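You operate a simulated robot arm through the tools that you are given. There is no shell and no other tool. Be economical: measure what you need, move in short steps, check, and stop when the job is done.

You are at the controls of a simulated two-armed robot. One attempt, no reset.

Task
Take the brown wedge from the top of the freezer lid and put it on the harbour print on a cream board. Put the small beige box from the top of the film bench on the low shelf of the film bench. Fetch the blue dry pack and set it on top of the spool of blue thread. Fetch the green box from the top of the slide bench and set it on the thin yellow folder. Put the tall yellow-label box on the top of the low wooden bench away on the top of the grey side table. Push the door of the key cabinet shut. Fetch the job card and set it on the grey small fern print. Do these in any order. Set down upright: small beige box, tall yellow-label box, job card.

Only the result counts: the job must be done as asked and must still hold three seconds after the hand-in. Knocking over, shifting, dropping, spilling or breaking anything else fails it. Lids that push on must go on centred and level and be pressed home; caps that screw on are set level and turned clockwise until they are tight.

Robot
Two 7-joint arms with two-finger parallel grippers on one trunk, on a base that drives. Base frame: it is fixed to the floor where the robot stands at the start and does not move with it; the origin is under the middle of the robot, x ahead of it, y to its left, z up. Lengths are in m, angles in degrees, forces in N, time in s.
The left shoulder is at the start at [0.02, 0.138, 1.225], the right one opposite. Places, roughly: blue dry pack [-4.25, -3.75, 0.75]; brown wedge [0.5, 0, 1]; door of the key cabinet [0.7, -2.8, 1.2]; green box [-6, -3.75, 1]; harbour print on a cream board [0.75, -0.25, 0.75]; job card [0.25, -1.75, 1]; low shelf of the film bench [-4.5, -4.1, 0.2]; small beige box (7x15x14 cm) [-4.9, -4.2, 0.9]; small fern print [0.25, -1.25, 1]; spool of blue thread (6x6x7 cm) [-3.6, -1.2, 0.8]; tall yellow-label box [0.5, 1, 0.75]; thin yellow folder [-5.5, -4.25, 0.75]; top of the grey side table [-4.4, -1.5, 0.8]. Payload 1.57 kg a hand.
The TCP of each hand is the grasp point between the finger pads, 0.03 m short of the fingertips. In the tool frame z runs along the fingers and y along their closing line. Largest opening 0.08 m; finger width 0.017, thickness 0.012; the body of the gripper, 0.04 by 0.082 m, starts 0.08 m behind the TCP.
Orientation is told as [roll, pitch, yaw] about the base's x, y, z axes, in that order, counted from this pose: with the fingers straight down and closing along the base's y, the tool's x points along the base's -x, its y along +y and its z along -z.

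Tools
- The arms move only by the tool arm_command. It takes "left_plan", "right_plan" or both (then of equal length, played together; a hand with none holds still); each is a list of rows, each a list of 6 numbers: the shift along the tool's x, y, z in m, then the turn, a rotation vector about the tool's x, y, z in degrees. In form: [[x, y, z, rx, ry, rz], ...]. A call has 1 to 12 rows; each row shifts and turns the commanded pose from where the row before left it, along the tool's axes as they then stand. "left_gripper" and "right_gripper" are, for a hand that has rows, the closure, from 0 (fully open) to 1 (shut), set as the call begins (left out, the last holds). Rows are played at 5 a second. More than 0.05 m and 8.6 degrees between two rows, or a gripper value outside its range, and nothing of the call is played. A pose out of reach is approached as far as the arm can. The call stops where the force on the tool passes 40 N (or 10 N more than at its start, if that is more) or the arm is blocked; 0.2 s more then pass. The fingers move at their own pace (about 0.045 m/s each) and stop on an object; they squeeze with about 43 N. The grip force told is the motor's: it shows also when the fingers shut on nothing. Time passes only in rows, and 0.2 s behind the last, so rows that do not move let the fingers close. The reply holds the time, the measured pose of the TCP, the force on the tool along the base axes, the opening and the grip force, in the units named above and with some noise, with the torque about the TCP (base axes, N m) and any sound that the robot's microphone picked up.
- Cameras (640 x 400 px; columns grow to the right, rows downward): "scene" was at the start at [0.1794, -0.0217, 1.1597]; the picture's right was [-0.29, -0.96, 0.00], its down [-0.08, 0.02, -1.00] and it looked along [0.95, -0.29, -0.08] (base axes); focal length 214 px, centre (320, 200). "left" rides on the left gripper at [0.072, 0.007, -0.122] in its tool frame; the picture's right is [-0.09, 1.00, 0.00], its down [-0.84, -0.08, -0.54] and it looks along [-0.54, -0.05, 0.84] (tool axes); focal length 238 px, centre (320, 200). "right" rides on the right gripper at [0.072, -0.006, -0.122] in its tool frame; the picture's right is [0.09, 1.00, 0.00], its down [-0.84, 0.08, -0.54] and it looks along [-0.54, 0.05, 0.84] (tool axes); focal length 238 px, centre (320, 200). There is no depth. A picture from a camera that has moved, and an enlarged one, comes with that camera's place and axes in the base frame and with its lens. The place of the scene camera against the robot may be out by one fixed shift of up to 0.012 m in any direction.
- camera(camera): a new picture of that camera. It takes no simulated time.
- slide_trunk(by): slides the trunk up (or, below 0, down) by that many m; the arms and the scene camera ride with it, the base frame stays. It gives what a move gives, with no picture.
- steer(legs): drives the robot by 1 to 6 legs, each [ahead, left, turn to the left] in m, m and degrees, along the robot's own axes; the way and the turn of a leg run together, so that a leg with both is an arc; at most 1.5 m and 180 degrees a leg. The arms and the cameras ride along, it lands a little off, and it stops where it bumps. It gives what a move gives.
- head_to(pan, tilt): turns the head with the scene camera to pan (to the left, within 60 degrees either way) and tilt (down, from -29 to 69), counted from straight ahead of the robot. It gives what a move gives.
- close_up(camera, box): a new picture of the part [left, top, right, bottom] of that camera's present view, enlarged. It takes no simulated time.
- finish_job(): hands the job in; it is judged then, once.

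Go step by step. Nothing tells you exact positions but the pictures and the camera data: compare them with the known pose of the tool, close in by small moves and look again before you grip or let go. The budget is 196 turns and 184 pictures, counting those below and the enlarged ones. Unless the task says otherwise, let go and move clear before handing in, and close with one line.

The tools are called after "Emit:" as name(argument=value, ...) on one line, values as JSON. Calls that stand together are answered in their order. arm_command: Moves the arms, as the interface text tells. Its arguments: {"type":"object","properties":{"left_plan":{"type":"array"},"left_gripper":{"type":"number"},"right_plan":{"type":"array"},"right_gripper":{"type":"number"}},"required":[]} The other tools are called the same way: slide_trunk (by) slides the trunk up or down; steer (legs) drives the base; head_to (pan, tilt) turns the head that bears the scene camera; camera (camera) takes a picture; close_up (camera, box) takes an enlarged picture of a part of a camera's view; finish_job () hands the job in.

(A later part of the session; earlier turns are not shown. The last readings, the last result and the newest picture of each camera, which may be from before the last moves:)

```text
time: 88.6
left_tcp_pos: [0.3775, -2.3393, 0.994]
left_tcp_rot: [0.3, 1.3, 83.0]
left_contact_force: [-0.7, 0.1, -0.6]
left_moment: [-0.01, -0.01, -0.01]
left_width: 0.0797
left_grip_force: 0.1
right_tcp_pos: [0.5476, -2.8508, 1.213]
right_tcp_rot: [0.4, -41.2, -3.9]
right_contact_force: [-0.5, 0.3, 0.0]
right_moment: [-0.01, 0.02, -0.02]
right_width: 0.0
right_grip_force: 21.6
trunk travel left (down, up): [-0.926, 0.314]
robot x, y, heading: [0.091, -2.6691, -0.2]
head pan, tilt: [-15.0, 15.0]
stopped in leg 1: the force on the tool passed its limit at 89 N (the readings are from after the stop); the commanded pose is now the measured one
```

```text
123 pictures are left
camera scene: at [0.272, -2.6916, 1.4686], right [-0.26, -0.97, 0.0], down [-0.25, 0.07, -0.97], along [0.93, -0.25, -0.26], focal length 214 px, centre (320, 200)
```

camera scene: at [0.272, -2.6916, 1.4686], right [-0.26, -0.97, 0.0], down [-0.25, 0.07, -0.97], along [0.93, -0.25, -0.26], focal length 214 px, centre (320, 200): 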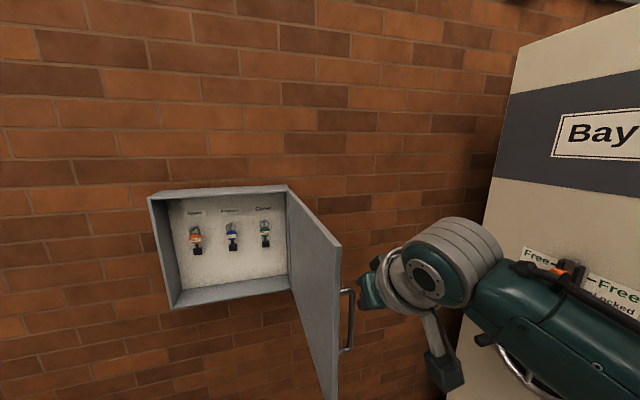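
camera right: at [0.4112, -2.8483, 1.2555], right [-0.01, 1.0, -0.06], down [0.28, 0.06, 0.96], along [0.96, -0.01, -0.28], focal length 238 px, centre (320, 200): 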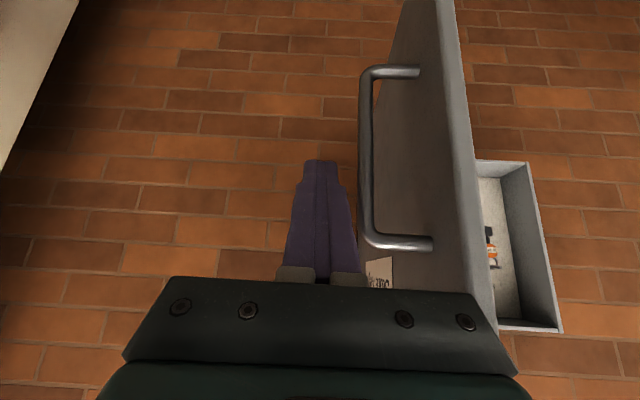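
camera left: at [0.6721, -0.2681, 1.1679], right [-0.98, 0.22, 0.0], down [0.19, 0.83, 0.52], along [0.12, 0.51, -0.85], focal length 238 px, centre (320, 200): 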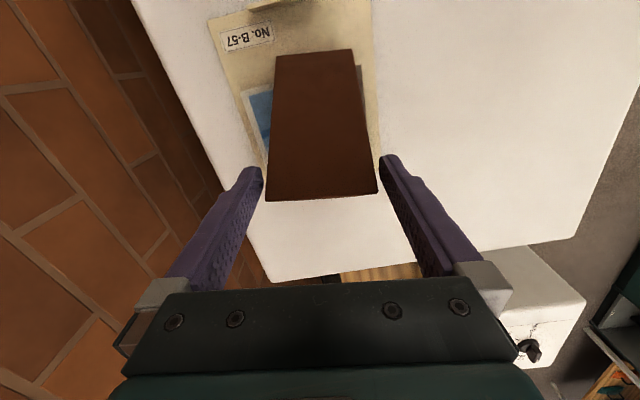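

The base sweep hit too hard, so I'll push slowly with the arm instead.

Emit:
arm_command(right_plan=[[0, 0.015, 0, 0, 0, 0], [0, 0.015, 0, 0, 0, 0], [0, 0.015, 0, 0, 0, 0], [0, 0.015, 0, 0, 0, 0], [0, 0.015, 0, 0, 0, 0], [0, 0.015, 0, 0, 0, 0], [0, 0.015, 0, 0, 0, 0], [0, 0.015, 0, 0, 0, 0]])

Emit:
camera(camera="right")

```text
time: 90.4
left_tcp_pos: [0.3773, -2.3386, 0.9924]
left_tcp_rot: [0.1, 1.3, 83.1]
left_contact_force: [-0.3, -0.3, -0.1]
left_moment: [0.01, 0.01, -0.04]
left_width: 0.0798
left_grip_force: 0.1
right_tcp_pos: [0.5542, -2.7284, 1.2113]
right_tcp_rot: [0.3, -41.3, -3.9]
right_contact_force: [-0.1, 0.4, 0.1]
right_moment: [0.0, -0.01, -0.01]
right_width: 0.0
right_grip_force: 21.1
trunk travel left (down, up): [-0.926, 0.314]
robot x, y, heading: [0.0945, -2.6742, 0.2]
head pan, tilt: [-15.0, 15.0]
```

```text
122 pictures are left
camera right: at [0.4185, -2.7277, 1.2553], right [-0.01, 1.0, -0.06], down [0.28, 0.06, 0.96], along [0.96, -0.01, -0.28], focal length 238 px, centre (320, 200)
```

right: 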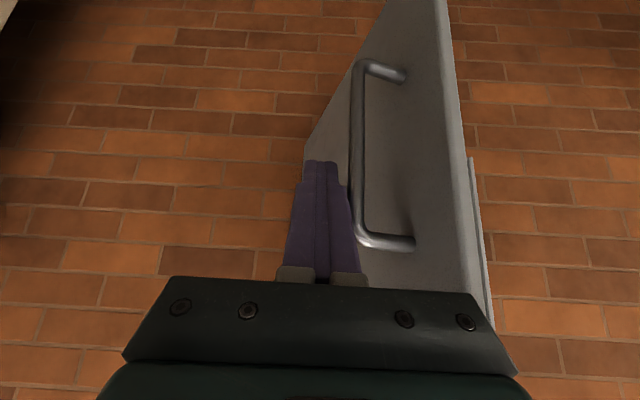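

Emit:
arm_command(right_plan=[[-0.004, 0.015, 0.004, 0, 0, 0], [-0.004, 0.015, 0.004, 0, 0, 0], [-0.004, 0.015, 0.004, 0, 0, 0], [-0.004, 0.015, 0.004, 0, 0, 0], [-0.004, 0.015, 0.004, 0, 0, 0], [-0.004, 0.015, 0.004, 0, 0, 0], [-0.004, 0.015, 0.004, 0, 0, 0], [-0.004, 0.015, 0.004, 0, 0, 0]])

Emit:
camera(camera="right")

Emit:
camera(camera="scene")

```text
time: 92.2
left_tcp_pos: [0.3781, -2.3393, 0.9937]
left_tcp_rot: [0.0, 1.2, 83.1]
left_contact_force: [-0.3, 0.0, -1.4]
left_moment: [0.0, -0.02, 0.0]
left_width: 0.08
left_grip_force: 0.0
right_tcp_pos: [0.5988, -2.6642, 1.2064]
right_tcp_rot: [-1.3, -41.2, -4.4]
right_contact_force: [-0.1, -1.1, 0.0]
right_moment: [-0.04, 0.04, -0.01]
right_width: 0.0002
right_grip_force: 21.0
right hand out of reach, approached as far as the arm can: row 7, 8
trunk travel left (down, up): [-0.926, 0.314]
robot x, y, heading: [0.0912, -2.6684, 0.3]
head pan, tilt: [-15.0, 15.0]
```

```text
121 pictures are left
camera right: at [0.4646, -2.6578, 1.2491], right [0.02, 1.0, -0.08], down [0.28, 0.07, 0.96], along [0.96, -0.04, -0.28], focal length 238 px, centre (320, 200)
```

right: 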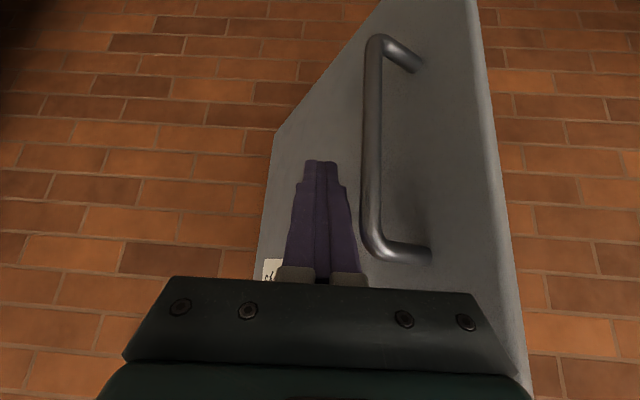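

```text
120 pictures are left
camera scene: at [0.2687, -2.6784, 1.5001], right [-0.12, -0.99, 0.0], down [0.08, -0.01, -1.0], along [0.99, -0.12, 0.08], focal length 214 px, centre (320, 200)
```

scene: 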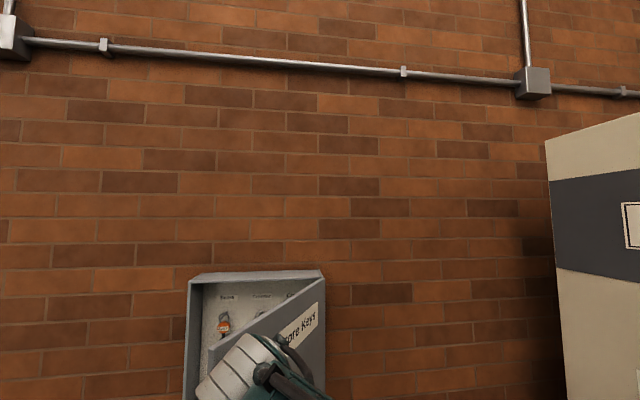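

The right elbow has nudged the head, so I'll withdraw the arm sideways and use the base to shift left instead.

Emit:
arm_command(right_plan=[[0, -0.03, 0, 0, 0, 0], [0, -0.03, 0, 0, 0, 0], [0, -0.03, 0, 0, 0, 0], [0, 0, 0, 0, 0, 0]])

Emit:
steer(legs=[[0, 0.1, 0]])

Emit:
camera(camera="scene")

Emit:
camera(camera="right")

```text
time: 93.2
left_tcp_pos: [0.3784, -2.34, 0.9927]
left_tcp_rot: [0.1, 1.2, 83.2]
left_contact_force: [0.5, 0.5, 0.5]
left_moment: [-0.03, 0.01, 0.04]
left_width: 0.0802
left_grip_force: 0.1
right_tcp_pos: [0.5883, -2.7336, 1.211]
right_tcp_rot: [0.4, -41.1, -3.8]
right_contact_force: [0.9, 0.8, -0.2]
right_moment: [0.02, -0.02, 0.01]
right_width: 0.0001
right_grip_force: 20.9
trunk travel left (down, up): [-0.926, 0.314]
robot x, y, heading: [0.0887, -2.673, 0.2]
head pan, tilt: [-15.0, 15.0]
```

```text
time: 94.4
left_tcp_pos: [0.3771, -2.2395, 0.9929]
left_tcp_rot: [0.0, 1.3, 83.1]
left_contact_force: [0.5, -0.4, -0.6]
left_moment: [0.0, 0.0, -0.01]
left_width: 0.0801
left_grip_force: 0.1
right_tcp_pos: [0.588, -2.6325, 1.2119]
right_tcp_rot: [0.4, -41.4, -3.8]
right_contact_force: [1.0, -0.3, 0.1]
right_moment: [-0.02, 0.01, -0.01]
right_width: 0.0
right_grip_force: 20.7
trunk travel left (down, up): [-0.926, 0.314]
robot x, y, heading: [0.088, -2.5699, 0.2]
head pan, tilt: [-15.0, 15.0]
```

```text
119 pictures are left
camera scene: at [0.2718, -2.5905, 1.4687], right [-0.26, -0.97, 0.0], down [-0.25, 0.07, -0.97], along [0.93, -0.25, -0.26], focal length 214 px, centre (320, 200)
```

scene: 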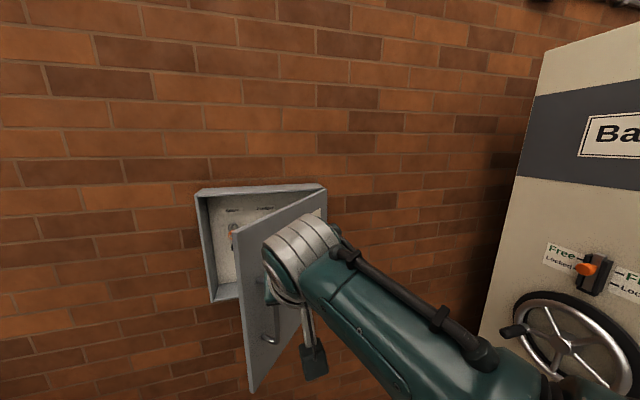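

```text
118 pictures are left
camera right: at [0.4524, -2.6315, 1.2541], right [-0.01, 1.0, -0.06], down [0.28, 0.06, 0.96], along [0.96, -0.01, -0.28], focal length 238 px, centre (320, 200)
```

right: 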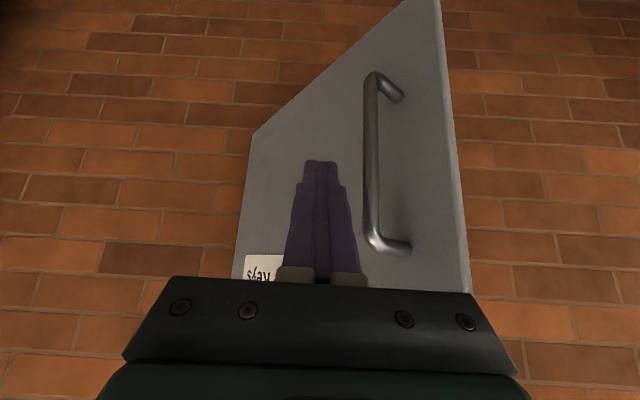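

Emit:
steer(legs=[[0.02, 0.07, 0], [0.04, 0.05, 0], [0.05, 0.03, 0]])

Emit:
camera(camera="right")

Emit:
camera(camera="scene")

```text
time: 96.6
left_tcp_pos: [0.4867, -2.0872, 0.9921]
left_tcp_rot: [0.2, 1.4, 83.1]
left_contact_force: [-1.5, 0.6, 0.2]
left_moment: [-0.02, -0.02, 0.02]
left_width: 0.0799
left_grip_force: 0.0
right_tcp_pos: [0.698, -2.4806, 1.2121]
right_tcp_rot: [0.5, -41.2, -3.8]
right_contact_force: [-0.3, 0.1, -0.3]
right_moment: [-0.02, 0.02, 0.01]
right_width: 0.0
right_grip_force: 21.6
trunk travel left (down, up): [-0.926, 0.314]
robot x, y, heading: [0.1992, -2.419, 0.3]
head pan, tilt: [-15.0, 15.0]
```

```text
117 pictures are left
camera right: at [0.5626, -2.4797, 1.254], right [-0.01, 1.0, -0.06], down [0.28, 0.06, 0.96], along [0.96, -0.01, -0.28], focal length 238 px, centre (320, 200)
```

right: 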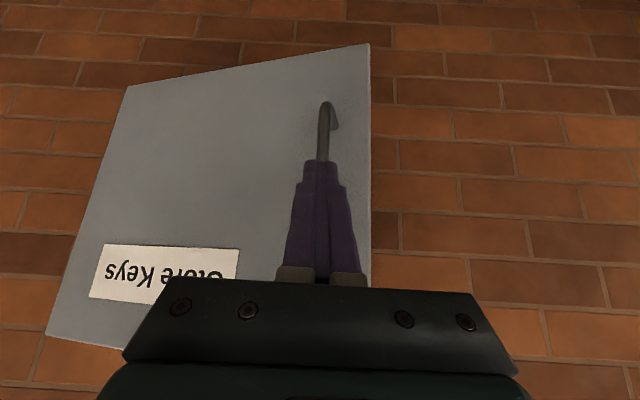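

```text
116 pictures are left
camera scene: at [0.382, -2.4389, 1.4687], right [-0.26, -0.97, 0.0], down [-0.25, 0.07, -0.97], along [0.93, -0.25, -0.26], focal length 214 px, centre (320, 200)
```

scene: 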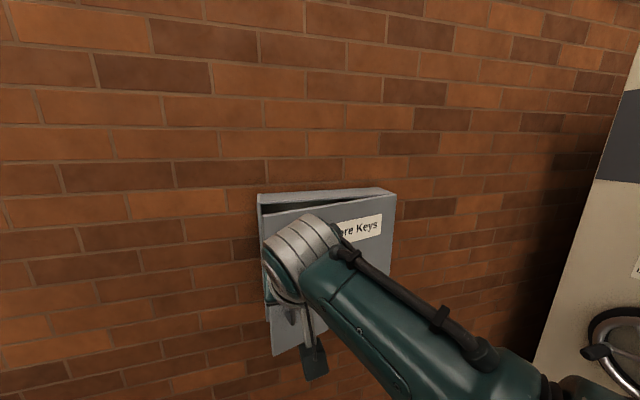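

Nearly shut. I'll push straight ahead, moving off the handle a little.

Emit:
steer(legs=[[0, -0.035, 0], [0.04, 0, 0], [0.03, 0, 0], [0.03, 0, 0], [0.03, 0, 0]])

Emit:
camera(camera="right")

Emit:
camera(camera="scene")

```text
time: 99.3
left_tcp_pos: [0.6126, -2.1215, 0.9933]
left_tcp_rot: [0.1, 1.3, 83.1]
left_contact_force: [-0.1, 0.8, 0.3]
left_moment: [-0.04, -0.02, 0.02]
left_width: 0.0801
left_grip_force: 0.0
right_tcp_pos: [0.8221, -2.514, 1.2092]
right_tcp_rot: [0.4, -40.7, -4.0]
right_contact_force: [-1.9, -0.7, 0.5]
right_moment: [-0.01, 0.04, -0.01]
right_width: 0.0
right_grip_force: 21.1
trunk travel left (down, up): [-0.926, 0.314]
robot x, y, heading: [0.3262, -2.455, 0.3]
head pan, tilt: [-15.0, 15.0]
stopped in leg 5: the force on the tool passed its limit at 147 N (the readings are from after the stop); the commanded pose is now the measured one
```

```text
115 pictures are left
camera right: at [0.6861, -2.5131, 1.2541], right [-0.01, 1.0, -0.05], down [0.29, 0.05, 0.96], along [0.96, -0.01, -0.29], focal length 238 px, centre (320, 200)
```

right: 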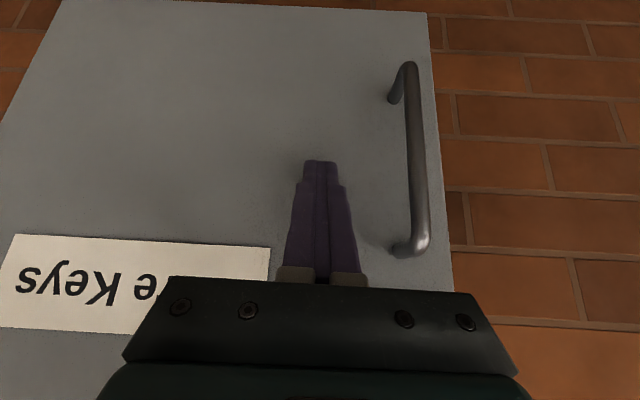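

```text
114 pictures are left
camera scene: at [0.5074, -2.4735, 1.4686], right [-0.26, -0.97, 0.0], down [-0.25, 0.07, -0.97], along [0.93, -0.25, -0.26], focal length 214 px, centre (320, 200)
```

scene: 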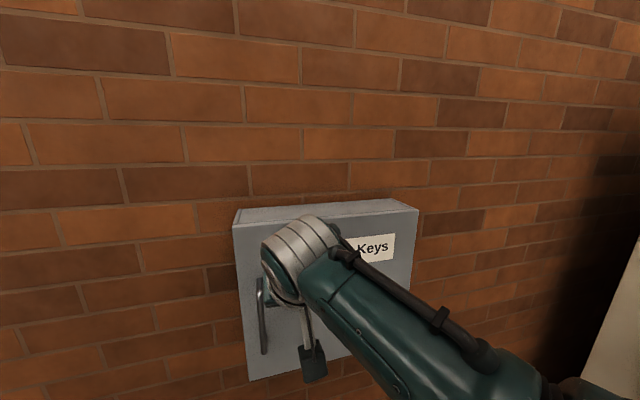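

The door looks shut. One gentle arm press to be sure, then back off and check.

Emit:
arm_command(right_plan=[[-0.004, 0, 0.003, 0, 0, 0], [-0.004, 0, 0.003, 0, 0, 0], [-0.004, 0, 0.003, 0, 0, 0], [-0.004, 0, 0.003, 0, 0, 0], [0, 0, 0, 0, 0, 0]])

Emit:
steer(legs=[[-0.4, 0, 0]])

Emit:
camera(camera="scene")

```text
time: 99.7
left_tcp_pos: [0.6116, -2.1209, 0.993]
left_tcp_rot: [0.3, 1.3, 83.1]
left_contact_force: [-0.3, 0.6, 0.0]
left_moment: [0.03, 0.0, -0.01]
left_width: 0.08
left_grip_force: 0.0
right_tcp_pos: [0.8225, -2.5128, 1.2059]
right_tcp_rot: [0.3, -40.0, -3.7]
right_contact_force: [-16.6, -1.2, 8.1]
right_moment: [-0.06, 0.1, -0.01]
right_width: 0.0
right_grip_force: 21.2
trunk travel left (down, up): [-0.926, 0.314]
robot x, y, heading: [0.3218, -2.4537, 0.1]
head pan, tilt: [-15.0, 15.0]
stopped in row 2 (right hand): the force on the tool passed its limit at 53 N (the readings are from after the stop); the commanded pose is now the measured one
```

```text
time: 102.2
left_tcp_pos: [0.2144, -2.1233, 0.9931]
left_tcp_rot: [0.1, 1.3, 82.6]
left_contact_force: [0.2, 0.3, 0.5]
left_moment: [-0.02, -0.01, 0.0]
left_width: 0.08
left_grip_force: 0.0
right_tcp_pos: [0.4207, -2.5169, 1.2094]
right_tcp_rot: [0.4, -40.2, -4.4]
right_contact_force: [0.0, 0.0, -0.2]
right_moment: [-0.01, -0.01, -0.01]
right_width: 0.0
right_grip_force: 21.3
trunk travel left (down, up): [-0.926, 0.314]
robot x, y, heading: [-0.0745, -2.4504, -0.4]
head pan, tilt: [-15.0, 15.0]
```

```text
113 pictures are left
camera scene: at [0.1048, -2.4746, 1.4687], right [-0.27, -0.96, 0.0], down [-0.25, 0.07, -0.97], along [0.93, -0.26, -0.26], focal length 214 px, centre (320, 200)
```

scene: 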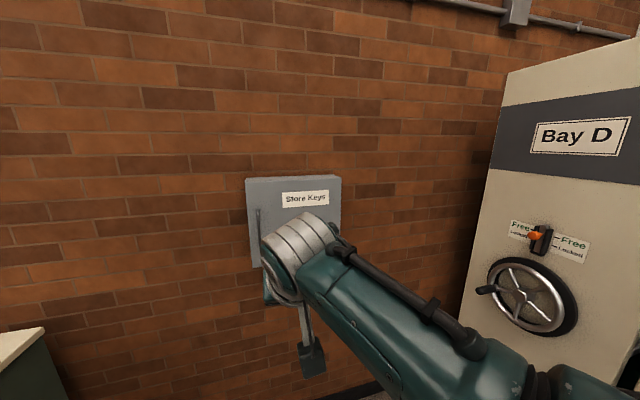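

The door is shut. Next is the tall yellow-label box on the wooden bench; backing off and driving left along the wall.

Emit:
steer(legs=[[-0.4, 0, 0.4], [0, 1.5, 0], [0, 1.5, 0], [0, 0.5, 0]])

Emit:
head_to(pan=0, tilt=30)

Emit:
camera(camera="scene")

```text
time: 121.5
left_tcp_pos: [-0.2117, 1.4109, 0.9936]
left_tcp_rot: [0.2, 1.3, 83.2]
left_contact_force: [1.1, -0.1, -0.4]
left_moment: [0.01, 0.0, -0.01]
left_width: 0.0801
left_grip_force: 0.1
right_tcp_pos: [-0.0006, 1.0189, 1.2091]
right_tcp_rot: [0.4, -40.1, -3.9]
right_contact_force: [-0.5, -0.4, -0.1]
right_moment: [0.01, 0.0, 0.01]
right_width: 0.0001
right_grip_force: 21.0
trunk travel left (down, up): [-0.926, 0.314]
robot x, y, heading: [-0.5022, 1.0776, 0.2]
head pan, tilt: [-15.0, 15.0]
```

```text
time: 122.2
left_tcp_pos: [-0.2123, 1.4112, 0.9925]
left_tcp_rot: [0.1, 1.3, 82.9]
left_contact_force: [0.2, -0.2, 0.8]
left_moment: [0.02, -0.01, 0.02]
left_width: 0.08
left_grip_force: 0.0
right_tcp_pos: [-0.0008, 1.0197, 1.2086]
right_tcp_rot: [0.4, -40.2, -3.9]
right_contact_force: [0.0, 0.7, 0.1]
right_moment: [0.02, 0.02, 0.01]
right_width: 0.0001
right_grip_force: 21.0
trunk travel left (down, up): [-0.926, 0.314]
robot x, y, heading: [-0.4998, 1.078, 0.1]
head pan, tilt: [0.0, 30.0]
```

```text
112 pictures are left
camera scene: at [-0.3173, 1.0836, 1.4445], right [0.0, -1.0, 0.0], down [-0.5, 0.0, -0.87], along [0.87, 0.0, -0.5], focal length 214 px, centre (320, 200)
```

scene: 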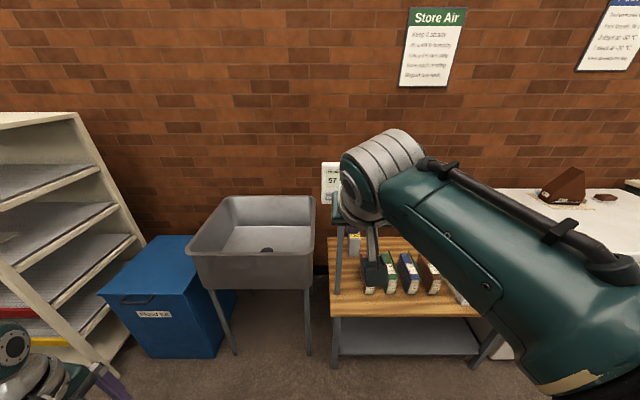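

Emit:
arm_command(right_plan=[[0.02, -0.03, -0.01, 0, 7, 0], [0.02, -0.03, 0, 0, 7, 0], [0.02, -0.03, 0, 0, 7, 0], [0.03, -0.03, 0, 0, 7, 0], [0.03, -0.03, 0, 0, 7, 0], [0.02, -0.03, 0, 0, 5, 0], [0, 0, 0.03, 0, 0, 0], [0, 0, 0, 0, 0, 0]], right_gripper=0)

Emit:
steer(legs=[[0, -0.35, 0]])

Emit:
head_to(pan=10, tilt=40)

Emit:
camera(camera="scene")

```text
time: 124.0
left_tcp_pos: [-0.2119, 1.4116, 0.9925]
left_tcp_rot: [0.1, 1.3, 83.1]
left_contact_force: [0.5, -0.1, -0.7]
left_moment: [-0.01, -0.02, 0.02]
left_width: 0.0798
left_grip_force: 0.1
right_tcp_pos: [-0.146, 0.8471, 1.1355]
right_tcp_rot: [0.3, -0.2, -3.6]
right_contact_force: [-0.3, -0.2, -0.7]
right_moment: [-0.03, 0.01, 0.05]
right_width: 0.0796
right_grip_force: 0.0
trunk travel left (down, up): [-0.926, 0.314]
robot x, y, heading: [-0.5021, 1.0773, 0.2]
head pan, tilt: [0.0, 30.0]
```

```text
time: 126.3
left_tcp_pos: [-0.2094, 1.05, 0.9933]
left_tcp_rot: [0.1, 1.4, 82.8]
left_contact_force: [-0.7, -0.4, -0.3]
left_moment: [-0.02, -0.02, 0.01]
left_width: 0.0797
left_grip_force: 0.0
right_tcp_pos: [-0.1483, 0.4871, 1.1356]
right_tcp_rot: [0.3, -0.3, -3.9]
right_contact_force: [0.2, -0.4, 0.4]
right_moment: [0.02, -0.04, -0.03]
right_width: 0.08
right_grip_force: 0.1
trunk travel left (down, up): [-0.926, 0.314]
robot x, y, heading: [-0.4976, 0.7201, -0.1]
head pan, tilt: [0.0, 30.0]
```

```text
time: 127.1
left_tcp_pos: [-0.2092, 1.0505, 0.9936]
left_tcp_rot: [0.1, 1.3, 82.7]
left_contact_force: [0.5, 0.6, 1.1]
left_moment: [0.03, -0.03, 0.05]
left_width: 0.08
left_grip_force: 0.1
right_tcp_pos: [-0.1486, 0.4866, 1.136]
right_tcp_rot: [0.3, -0.2, -3.9]
right_contact_force: [0.2, -0.7, 0.6]
right_moment: [-0.03, -0.01, 0.0]
right_width: 0.0799
right_grip_force: 0.0
trunk travel left (down, up): [-0.926, 0.314]
robot x, y, heading: [-0.4954, 0.7189, -0.5]
head pan, tilt: [10.0, 40.0]
```

```text
111 pictures are left
camera scene: at [-0.3241, 0.7384, 1.4292], right [0.17, -0.99, 0.0], down [-0.63, -0.11, -0.77], along [0.76, 0.13, -0.64], focal length 214 px, centre (320, 200)
```

scene: 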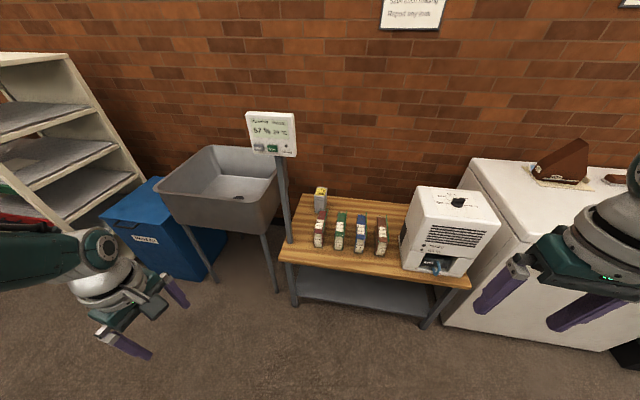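

Emit:
close_up(camera="scene", box=[230, 100, 470, 320])

Emit:
close_up(camera="scene", box=[280, 170, 400, 260])

```text
1.82 times, centred on (350, 210) of scene
camera zoom: at [-0.3241, 0.7384, 1.4292], right [0.17, -0.99, 0.0], down [-0.63, -0.11, -0.77], along [0.76, 0.13, -0.64], focal length 390 px, centre (266, 182)
```

zoom: 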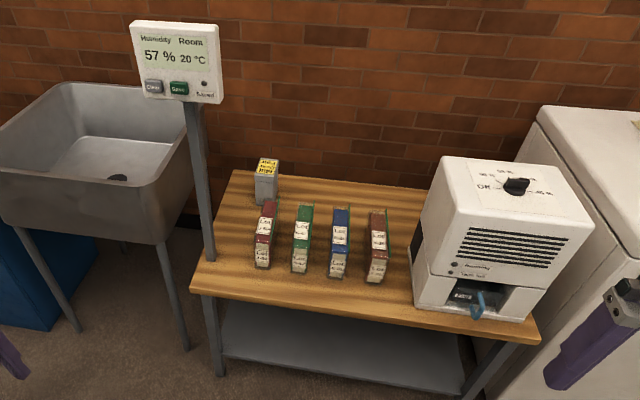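

```text
4.44 times, centred on (340, 215) of scene
camera zoom: at [-0.3241, 0.7384, 1.4292], right [0.17, -0.99, 0.0], down [-0.63, -0.11, -0.77], along [0.76, 0.13, -0.64], focal length 953 px, centre (231, 133)
```

zoom: 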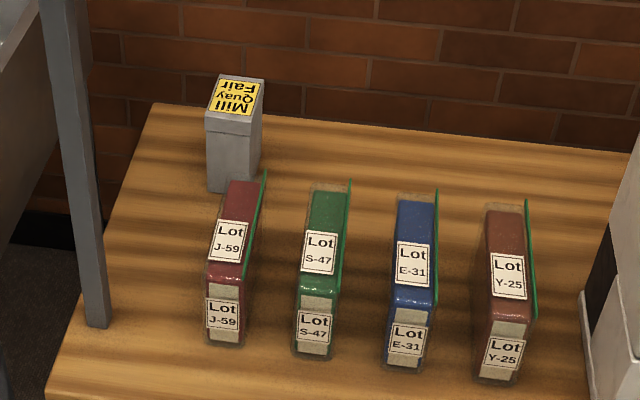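

The yellow-label box is at about (0.61,0.90), roughly 0.06 wide and 0.14 tall, on a bench near z 0.545. A post stands at (0.354,1.01), so I'll use the right hand tilted forward and tuck the left arm to its side.

Emit:
arm_command(left_plan=[[-0.02, 0.035, -0.02, 0, 0, 0], [-0.02, 0.035, -0.02, 0, 0, 0], [-0.02, 0.035, -0.02, 0, 0, 0], [-0.02, 0.035, -0.02, 0, 0, 0], [0, 0.035, -0.02, 0, 0, 0], [0, 0.035, 0, 0, 0, 0], [0, 0, 0, 0, 0, 0]])

Emit:
head_to(pan=55, tilt=45)

Emit:
camera(camera="scene")

```text
time: 128.7
left_tcp_pos: [-0.3573, 1.2144, 1.0139]
left_tcp_rot: [0.1, 1.4, 82.8]
left_contact_force: [-0.2, 0.0, -0.6]
left_moment: [-0.01, -0.01, 0.0]
left_width: 0.08
left_grip_force: 0.1
left hand out of reach, approached as far as the arm can: row 1, 2, 3, 4, 5, 6
right_tcp_pos: [-0.1478, 0.4879, 1.1365]
right_tcp_rot: [0.2, -0.3, -4.0]
right_contact_force: [-0.4, -0.7, -0.7]
right_moment: [0.01, 0.0, 0.03]
right_width: 0.0802
right_grip_force: 0.0
trunk travel left (down, up): [-0.926, 0.314]
robot x, y, heading: [-0.4982, 0.7213, -0.1]
head pan, tilt: [10.0, 40.0]
```

```text
time: 129.8
left_tcp_pos: [-0.3586, 1.2154, 1.0146]
left_tcp_rot: [0.2, 1.4, 82.7]
left_contact_force: [-0.3, -0.8, -0.4]
left_moment: [0.0, 0.01, 0.02]
left_width: 0.08
left_grip_force: 0.1
right_tcp_pos: [-0.1475, 0.4861, 1.1367]
right_tcp_rot: [0.4, -0.2, -3.9]
right_contact_force: [0.5, -0.1, 0.9]
right_moment: [-0.01, 0.03, 0.0]
right_width: 0.08
right_grip_force: 0.0
trunk travel left (down, up): [-0.926, 0.314]
robot x, y, heading: [-0.4986, 0.7163, -0.3]
head pan, tilt: [55.0, 45.0]
```

```text
108 pictures are left
camera scene: at [-0.361, 0.7904, 1.4219], right [0.82, -0.58, 0.0], down [-0.41, -0.58, -0.71], along [0.41, 0.58, -0.71], focal length 214 px, centre (320, 200)
```

scene: 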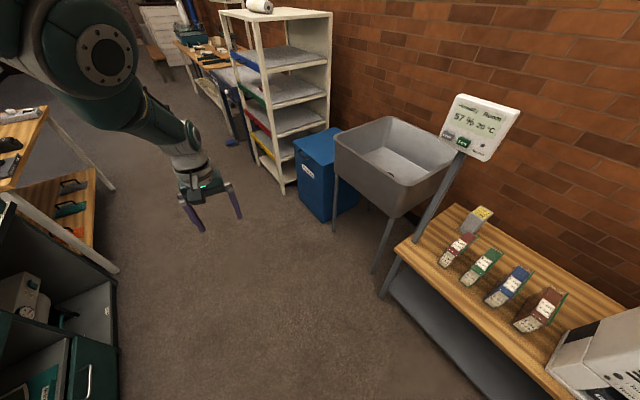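

Emit:
arm_command(right_plan=[[0, 0.03, 0, 0, -7.5, 0], [0, 0.03, 0, 0, -7.5, 0], [0, 0.03, 0, 0, -7.5, 0], [0, 0.03, 0, 0, -7.5, 0], [0, 0.03, 0, 0, -7.5, 0], [0, 0.02, 0, 0, -7.5, 0], [-0.02, 0, 0.035, 0, 0, 0], [-0.03, 0, 0.02, 0, 0, 0], [-0.04, 0, 0.02, 0, 0, 0], [0, 0, 0, 0, 0, 0]])

Emit:
slide_trunk(by=-0.5)

Emit:
steer(legs=[[0, 0.08, 13], [0.3, 0, 0]])

Emit:
head_to(pan=0, tilt=20)

Emit:
camera(camera="scene")

Emit:
camera(camera="right")

```text
time: 132.0
left_tcp_pos: [-0.3575, 1.2154, 1.0128]
left_tcp_rot: [0.1, 1.4, 82.7]
left_contact_force: [-0.7, 0.9, 0.1]
left_moment: [0.01, -0.03, 0.03]
left_width: 0.0799
left_grip_force: 0.0
right_tcp_pos: [-0.0186, 0.6469, 1.1484]
right_tcp_rot: [0.5, -45.2, -4.2]
right_contact_force: [1.0, -0.7, -0.3]
right_moment: [-0.04, 0.02, 0.01]
right_width: 0.08
right_grip_force: 0.0
trunk travel left (down, up): [-0.926, 0.314]
robot x, y, heading: [-0.5003, 0.7168, -0.3]
head pan, tilt: [55.0, 45.0]
```

```text
refused: -0.5 is not a number from -0.4 to 0.4
```

```text
time: 134.9
left_tcp_pos: [-0.1859, 1.3814, 1.0135]
left_tcp_rot: [0.1, 1.3, 95.6]
left_contact_force: [0.0, -0.5, 0.2]
left_moment: [-0.01, -0.01, 0.01]
left_width: 0.08
left_grip_force: 0.1
right_tcp_pos: [0.2713, 0.9037, 1.1487]
right_tcp_rot: [0.5, -45.3, 8.7]
right_contact_force: [0.0, 0.0, 0.1]
right_moment: [0.0, -0.01, 0.03]
right_width: 0.0798
right_grip_force: 0.1
trunk travel left (down, up): [-0.926, 0.314]
robot x, y, heading: [-0.2144, 0.8678, 12.9]
head pan, tilt: [55.0, 45.0]
```

```text
time: 136.1
left_tcp_pos: [-0.1865, 1.3804, 1.0146]
left_tcp_rot: [0.1, 1.4, 95.5]
left_contact_force: [-0.4, 0.6, -0.6]
left_moment: [-0.01, -0.05, 0.0]
left_width: 0.0799
left_grip_force: 0.1
right_tcp_pos: [0.2708, 0.9036, 1.1483]
right_tcp_rot: [0.6, -45.2, 8.6]
right_contact_force: [0.3, -0.4, 0.7]
right_moment: [0.05, 0.0, 0.0]
right_width: 0.0798
right_grip_force: 0.0
trunk travel left (down, up): [-0.926, 0.314]
robot x, y, heading: [-0.217, 0.864, 12.7]
head pan, tilt: [0.0, 20.0]
```

```text
107 pictures are left
camera scene: at [-0.0338, 0.9137, 1.4605], right [0.22, -0.98, 0.0], down [-0.33, -0.08, -0.94], along [0.92, 0.21, -0.34], focal length 214 px, centre (320, 200)
```

scene: 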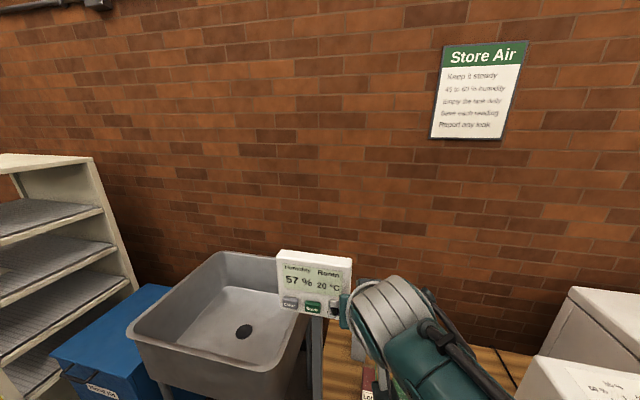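

```text
106 pictures are left
camera right: at [0.1358, 0.8751, 1.1823], right [-0.22, 0.97, -0.06], down [0.19, 0.1, 0.98], along [0.96, 0.2, -0.21], focal length 238 px, centre (320, 200)
```

right: 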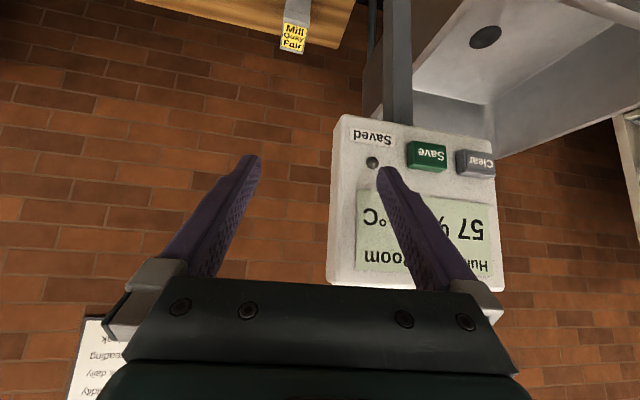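

The hand is close to the display, so I'll back off before lowering the trunk, then come in underneath display height.

Emit:
steer(legs=[[-0.2, 0, 0]])

Emit:
slide_trunk(by=-0.37)

Emit:
camera(camera="right")

Emit:
camera(camera="scene")

```text
time: 137.7
left_tcp_pos: [-0.3809, 1.3362, 1.0141]
left_tcp_rot: [0.1, 1.4, 95.6]
left_contact_force: [-0.1, 0.3, -0.5]
left_moment: [0.02, 0.01, -0.01]
left_width: 0.08
left_grip_force: 0.0
right_tcp_pos: [0.075, 0.8602, 1.1478]
right_tcp_rot: [0.5, -45.2, 8.7]
right_contact_force: [0.5, -0.1, 0.4]
right_moment: [0.03, 0.0, 0.0]
right_width: 0.0798
right_grip_force: 0.1
trunk travel left (down, up): [-0.926, 0.314]
robot x, y, heading: [-0.4125, 0.8187, 12.7]
head pan, tilt: [0.0, 20.0]
```

```text
time: 141.3
left_tcp_pos: [-0.3814, 1.3362, 0.6449]
left_tcp_rot: [0.2, 1.4, 95.6]
left_contact_force: [0.4, 0.6, -0.3]
left_moment: [0.02, -0.01, -0.01]
left_width: 0.08
left_grip_force: 0.1
right_tcp_pos: [0.0754, 0.8591, 0.7798]
right_tcp_rot: [0.5, -45.1, 8.7]
right_contact_force: [-0.2, 0.6, -0.5]
right_moment: [-0.02, 0.0, 0.0]
right_width: 0.08
right_grip_force: 0.1
trunk travel left (down, up): [-0.556, 0.684]
robot x, y, heading: [-0.409, 0.8246, 12.5]
head pan, tilt: [0.0, 20.0]
```

```text
105 pictures are left
camera right: at [-0.0594, 0.831, 0.8124], right [-0.22, 0.97, -0.06], down [0.19, 0.1, 0.98], along [0.96, 0.2, -0.21], focal length 238 px, centre (320, 200)
```

right: 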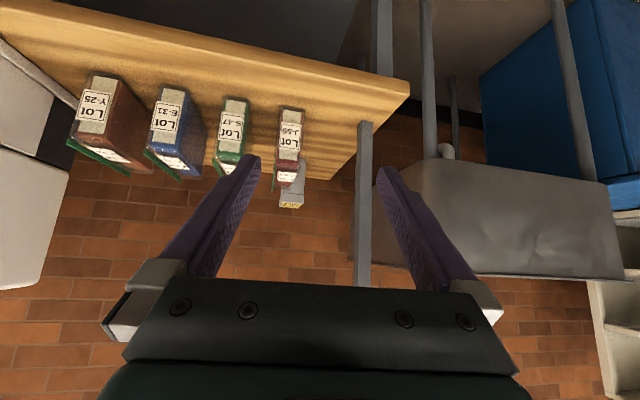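

```text
104 pictures are left
camera scene: at [-0.229, 0.8696, 1.0906], right [0.22, -0.98, 0.0], down [-0.33, -0.08, -0.94], along [0.92, 0.21, -0.34], focal length 214 px, centre (320, 200)
```

scene: 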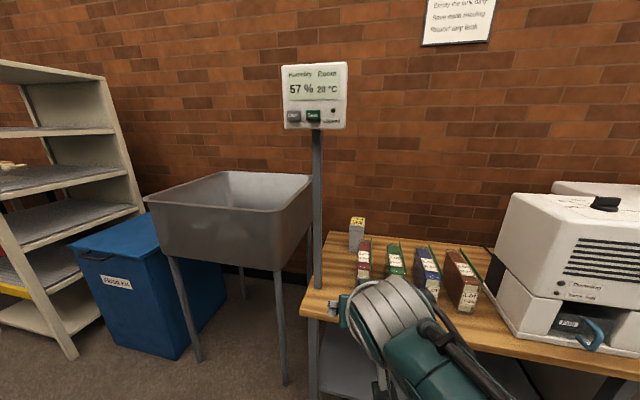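

Emit:
steer(legs=[[0.4, -0.08, 0]])

Emit:
camera(camera="right")

Emit:
camera(camera="scene")

```text
time: 143.8
left_tcp_pos: [0.0235, 1.3479, 0.6442]
left_tcp_rot: [0.1, 1.4, 95.6]
left_contact_force: [-0.4, 0.3, -0.4]
left_moment: [-0.01, 0.02, -0.02]
left_width: 0.0799
left_grip_force: 0.0
right_tcp_pos: [0.482, 0.8718, 0.7788]
right_tcp_rot: [0.5, -45.2, 8.7]
right_contact_force: [0.7, 0.2, -0.1]
right_moment: [-0.03, 0.02, 0.01]
right_width: 0.08
right_grip_force: 0.1
trunk travel left (down, up): [-0.556, 0.684]
robot x, y, heading: [-0.0038, 0.8328, 12.9]
head pan, tilt: [0.0, 20.0]
```

```text
103 pictures are left
camera right: at [0.3466, 0.8432, 0.8124], right [-0.22, 0.97, -0.06], down [0.19, 0.1, 0.98], along [0.96, 0.2, -0.21], focal length 238 px, centre (320, 200)
```

right: 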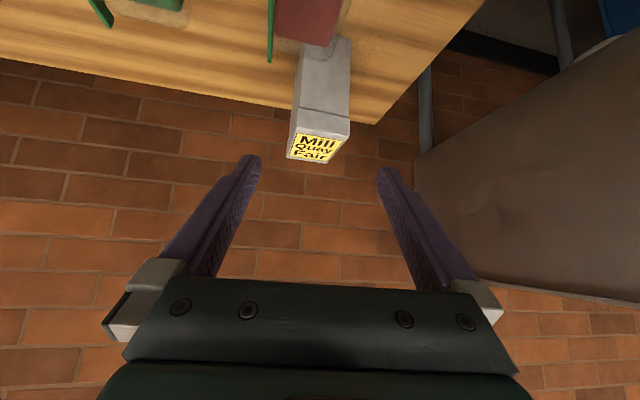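

```text
102 pictures are left
camera scene: at [0.1769, 0.8815, 1.0906], right [0.22, -0.98, 0.0], down [-0.33, -0.08, -0.94], along [0.92, 0.21, -0.34], focal length 214 px, centre (320, 200)
```

scene: 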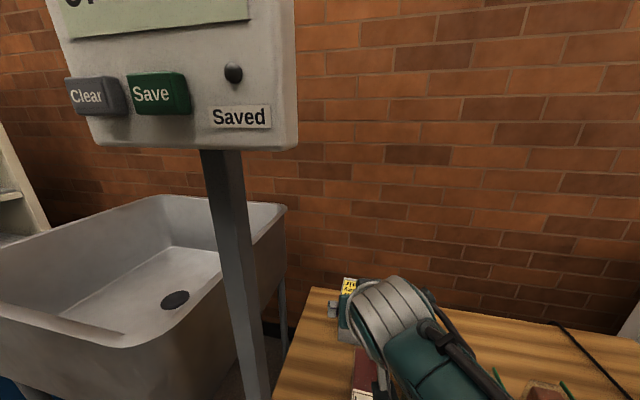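

Emit:
close_up(camera="right", box=[240, 20, 400, 180])

```text
2.50 times, centred on (320, 100) of right
camera zoom: at [0.3466, 0.8432, 0.8124], right [-0.22, 0.97, -0.06], down [0.19, 0.1, 0.98], along [0.96, 0.2, -0.21], focal length 596 px, centre (320, 450)
```

zoom: 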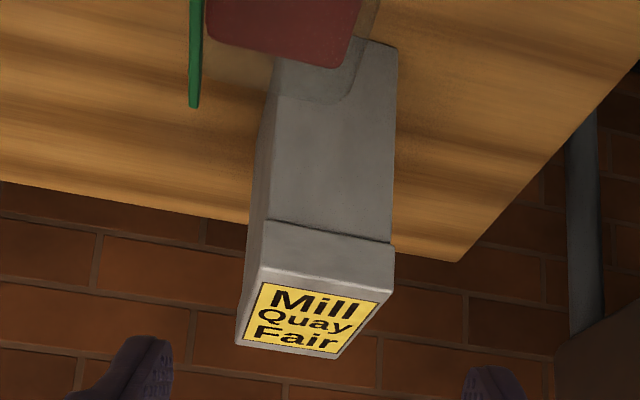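

The box is about 0.06 wide in y with its left front corner at (0.59,0.92), squared to the base axes, top z≈0.68. I'll align the hand's yaw and lower the trunk while keeping the hand up, so the head passes below the display.

Emit:
arm_command(right_plan=[[-0.02, 0.005, -0.02, 3.07, 0, 3.08], [-0.02, 0.005, -0.02, 3.07, 0, 3.08], [-0.018, 0.005, -0.018, 0, 0, 0], [0, 0, 0, 0, 0, 0]])

Emit:
slide_trunk(by=-0.14)

Emit:
camera(camera="right")

Emit:
camera(camera="scene")

```text
time: 145.0
left_tcp_pos: [0.0231, 1.3473, 0.644]
left_tcp_rot: [0.1, 1.5, 95.7]
left_contact_force: [-0.3, -0.4, -0.9]
left_moment: [0.0, -0.01, -0.02]
left_width: 0.08
left_grip_force: 0.0
right_tcp_pos: [0.4954, 0.8456, 0.8535]
right_tcp_rot: [-5.7, -46.3, 2.5]
right_contact_force: [0.3, -0.3, 0.0]
right_moment: [-0.02, -0.03, 0.02]
right_width: 0.0801
right_grip_force: 0.0
trunk travel left (down, up): [-0.556, 0.684]
robot x, y, heading: [-0.0038, 0.8386, 12.9]
head pan, tilt: [0.0, 20.0]
stopped in row 4 (right hand): the arm was blocked; the commanded pose is now the measured one
```

```text
time: 146.7
left_tcp_pos: [0.0245, 1.3485, 0.5041]
left_tcp_rot: [0.1, 1.5, 95.7]
left_contact_force: [-0.6, 0.3, 0.4]
left_moment: [-0.02, 0.01, -0.01]
left_width: 0.0798
left_grip_force: 0.1
right_tcp_pos: [0.494, 0.8474, 0.7127]
right_tcp_rot: [-5.5, -46.3, 2.4]
right_contact_force: [-0.3, 0.0, 0.6]
right_moment: [-0.02, 0.02, 0.02]
right_width: 0.0801
right_grip_force: 0.0
trunk travel left (down, up): [-0.416, 0.824]
robot x, y, heading: [-0.0028, 0.8373, 12.8]
head pan, tilt: [0.0, 20.0]
```

```text
100 pictures are left
camera right: at [0.3554, 0.8466, 0.7448], right [-0.03, 0.99, -0.13], down [0.19, 0.14, 0.97], along [0.98, 0.01, -0.19], focal length 238 px, centre (320, 200)
```

right: 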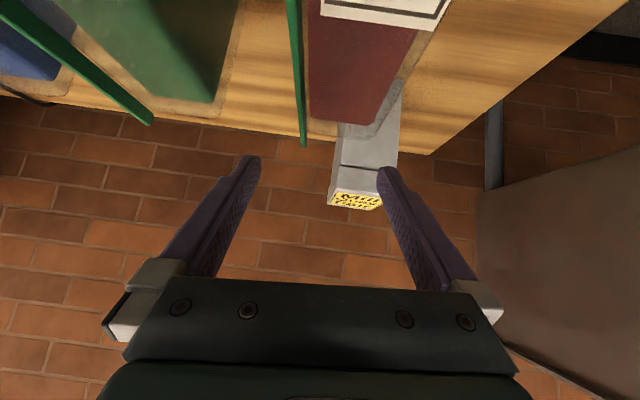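

```text
99 pictures are left
camera scene: at [0.1768, 0.8816, 0.9506], right [0.22, -0.98, 0.0], down [-0.33, -0.08, -0.94], along [0.92, 0.21, -0.34], focal length 214 px, centre (320, 200)
```

scene: 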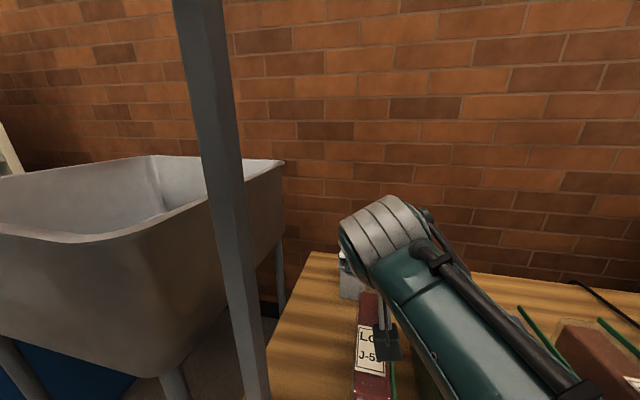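

The forward tilt would put the wrist camera into the red pack and the elbow near the head. I'll back off, turn a bit more left, and use a steeper hand.

Emit:
steer(legs=[[-0.3, 0, 0], [0, 0, 9]])

Emit:
arm_command(right_plan=[[0.02, -0.02, 0, 0, 6, 0], [0.02, -0.02, 0, 0, 6, 0], [0.02, -0.02, 0, 0, 6, 0], [0, -0.02, 0, 0, 6, 0], [0, 0, 0, 0, 0, 0]])

```text
time: 149.3
left_tcp_pos: [-0.3444, 1.2806, 0.5048]
left_tcp_rot: [0.0, 1.3, 104.8]
left_contact_force: [0.3, -0.4, 0.2]
left_moment: [0.0, 0.0, 0.03]
left_width: 0.0799
left_grip_force: 0.1
right_tcp_pos: [0.1994, 0.8597, 0.714]
right_tcp_rot: [-5.5, -46.2, 11.2]
right_contact_force: [-0.2, 0.0, 0.3]
right_moment: [-0.01, 0.0, -0.01]
right_width: 0.08
right_grip_force: 0.0
trunk travel left (down, up): [-0.416, 0.824]
robot x, y, heading: [-0.2914, 0.7684, 21.4]
head pan, tilt: [0.0, 20.0]
```

```text
time: 150.5
left_tcp_pos: [-0.3445, 1.2807, 0.5036]
left_tcp_rot: [0.3, 1.3, 104.7]
left_contact_force: [0.0, 0.1, 0.2]
left_moment: [-0.01, -0.03, -0.02]
left_width: 0.08
left_grip_force: 0.0
right_tcp_pos: [0.1634, 0.7722, 0.6794]
right_tcp_rot: [-4.2, -22.3, 8.8]
right_contact_force: [-0.1, 0.7, -0.4]
right_moment: [-0.02, 0.01, -0.01]
right_width: 0.0799
right_grip_force: 0.0
trunk travel left (down, up): [-0.416, 0.824]
robot x, y, heading: [-0.2895, 0.7707, 21.8]
head pan, tilt: [0.0, 20.0]
```

Emit:
arm_command(right_plan=[[-0.015, 0, 0, -0.45, 0, 4.1], [-0.015, 0, 0, -0.45, 0, 4.1], [0, 0, 0, 0, 0, 0]])

Emit:
slide_trunk(by=0.075)

Emit:
steer(legs=[[0.34, -0.03, 0]])

Emit:
camera(camera="right")

Emit:
camera(camera="scene")

```text
time: 151.3
left_tcp_pos: [-0.3455, 1.2817, 0.5045]
left_tcp_rot: [0.2, 1.4, 104.7]
left_contact_force: [-0.8, 0.7, -0.7]
left_moment: [0.02, 0.03, -0.03]
left_width: 0.0797
left_grip_force: 0.0
right_tcp_pos: [0.1923, 0.774, 0.6929]
right_tcp_rot: [0.2, -22.7, -0.1]
right_contact_force: [-0.2, -0.8, -0.8]
right_moment: [0.02, 0.01, -0.02]
right_width: 0.0799
right_grip_force: 0.0
trunk travel left (down, up): [-0.416, 0.824]
robot x, y, heading: [-0.2884, 0.7688, 21.8]
head pan, tilt: [0.0, 20.0]
```

```text
time: 152.5
left_tcp_pos: [-0.344, 1.2801, 0.5787]
left_tcp_rot: [0.0, 1.4, 104.6]
left_contact_force: [-0.4, -0.3, -0.1]
left_moment: [0.01, 0.01, -0.03]
left_width: 0.08
left_grip_force: 0.1
right_tcp_pos: [0.1922, 0.7737, 0.7665]
right_tcp_rot: [0.1, -22.6, 0.0]
right_contact_force: [0.2, -0.1, -0.4]
right_moment: [0.03, 0.01, 0.03]
right_width: 0.0801
right_grip_force: 0.0
trunk travel left (down, up): [-0.491, 0.749]
robot x, y, heading: [-0.2926, 0.7698, 21.7]
head pan, tilt: [0.0, 20.0]
```

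```text
time: 154.7
left_tcp_pos: [-0.0204, 1.3766, 0.5798]
left_tcp_rot: [0.1, 1.3, 104.5]
left_contact_force: [0.5, -0.8, -0.6]
left_moment: [0.03, 0.0, 0.01]
left_width: 0.08
left_grip_force: 0.1
right_tcp_pos: [0.5146, 0.8687, 0.7674]
right_tcp_rot: [0.1, -22.6, -0.2]
right_contact_force: [-0.6, -0.5, -0.5]
right_moment: [0.02, 0.01, 0.03]
right_width: 0.0802
right_grip_force: 0.1
trunk travel left (down, up): [-0.491, 0.749]
robot x, y, heading: [0.0307, 0.8651, 21.6]
head pan, tilt: [0.0, 20.0]
```

```text
98 pictures are left
camera right: at [0.4008, 0.8614, 0.8507], right [-0.08, 1.0, -0.03], down [0.56, 0.07, 0.82], along [0.82, 0.05, -0.57], focal length 238 px, centre (320, 200)
```

right: 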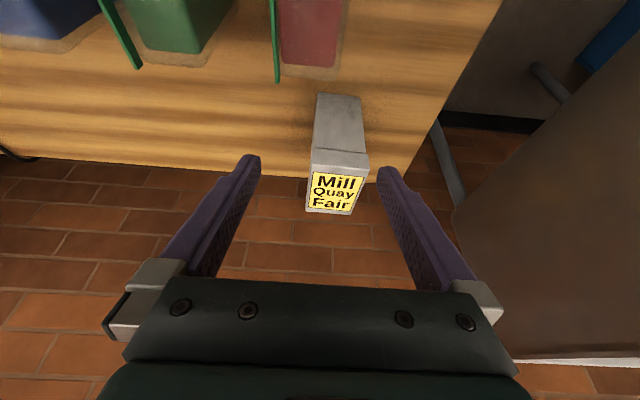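

```text
97 pictures are left
camera scene: at [0.2033, 0.9399, 1.0256], right [0.37, -0.93, 0.0], down [-0.32, -0.13, -0.94], along [0.87, 0.35, -0.34], focal length 214 px, centre (320, 200)
```

scene: 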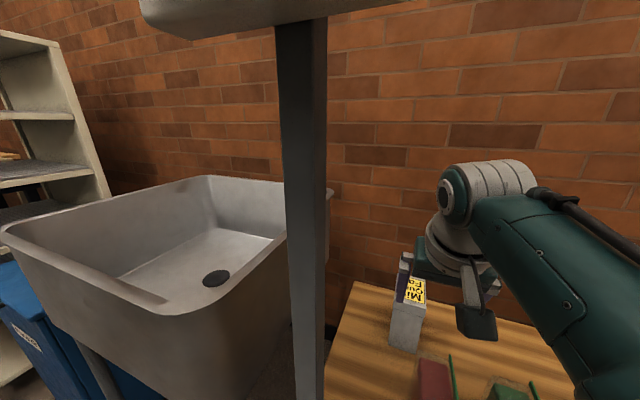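

Box top is at z≈0.687, spanning x 0.575–0.67 and y 0.863–0.921. The post is right ahead of the head, so I'll extend the arm left-forward and keep the base more to the right.

Emit:
arm_command(right_plan=[[-0.018, 0.03, 0.008, 0, 0, 0], [-0.019, 0.03, 0.008, 0, 0, 0], [0, 0, 0, 0, 0, 0]])

Emit:
steer(legs=[[0.04, -0.055, 0]])

Emit:
camera(camera="right")

Emit:
camera(camera="scene")

```text
time: 155.5
left_tcp_pos: [-0.0208, 1.3779, 0.5791]
left_tcp_rot: [0.2, 1.4, 104.5]
left_contact_force: [-0.6, -0.5, 0.4]
left_moment: [-0.04, -0.04, 0.02]
left_width: 0.0802
left_grip_force: 0.0
right_tcp_pos: [0.5552, 0.9306, 0.7663]
right_tcp_rot: [0.2, -22.5, -0.3]
right_contact_force: [1.0, 0.4, -0.2]
right_moment: [-0.01, 0.02, 0.02]
right_width: 0.0801
right_grip_force: 0.0
trunk travel left (down, up): [-0.491, 0.749]
robot x, y, heading: [0.0337, 0.8675, 21.5]
head pan, tilt: [0.0, 20.0]
```

```text
time: 156.5
left_tcp_pos: [0.0379, 1.3412, 0.5802]
left_tcp_rot: [0.1, 1.4, 104.4]
left_contact_force: [0.1, 0.2, 0.5]
left_moment: [0.01, 0.0, -0.02]
left_width: 0.08
left_grip_force: 0.1
right_tcp_pos: [0.6112, 0.8931, 0.7665]
right_tcp_rot: [0.1, -22.6, -0.3]
right_contact_force: [-0.2, 0.0, 0.4]
right_moment: [0.03, 0.02, -0.04]
right_width: 0.0801
right_grip_force: 0.0
trunk travel left (down, up): [-0.491, 0.749]
robot x, y, heading: [0.089, 0.8307, 21.4]
head pan, tilt: [0.0, 20.0]
```

```text
96 pictures are left
camera right: at [0.4977, 0.8868, 0.8493], right [-0.08, 1.0, -0.03], down [0.57, 0.07, 0.82], along [0.82, 0.05, -0.57], focal length 238 px, centre (320, 200)
```

right: 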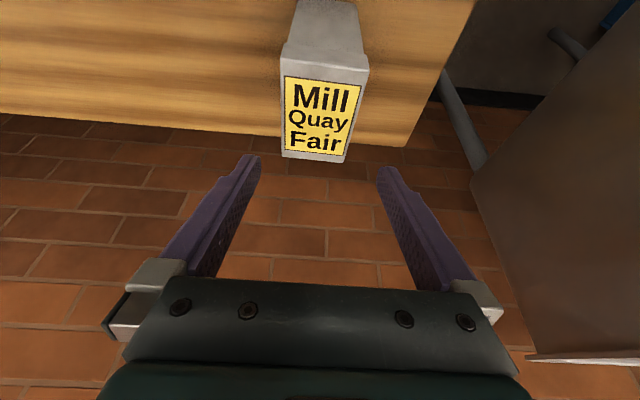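

```text
95 pictures are left
camera scene: at [0.2598, 0.9037, 1.0256], right [0.37, -0.93, 0.0], down [-0.32, -0.13, -0.94], along [0.87, 0.34, -0.34], focal length 214 px, centre (320, 200)
```

scene: 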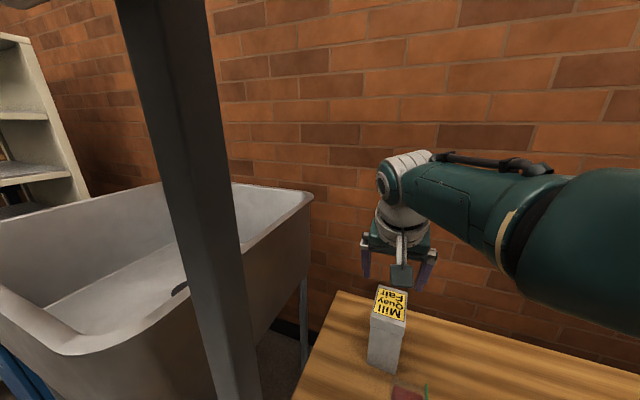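

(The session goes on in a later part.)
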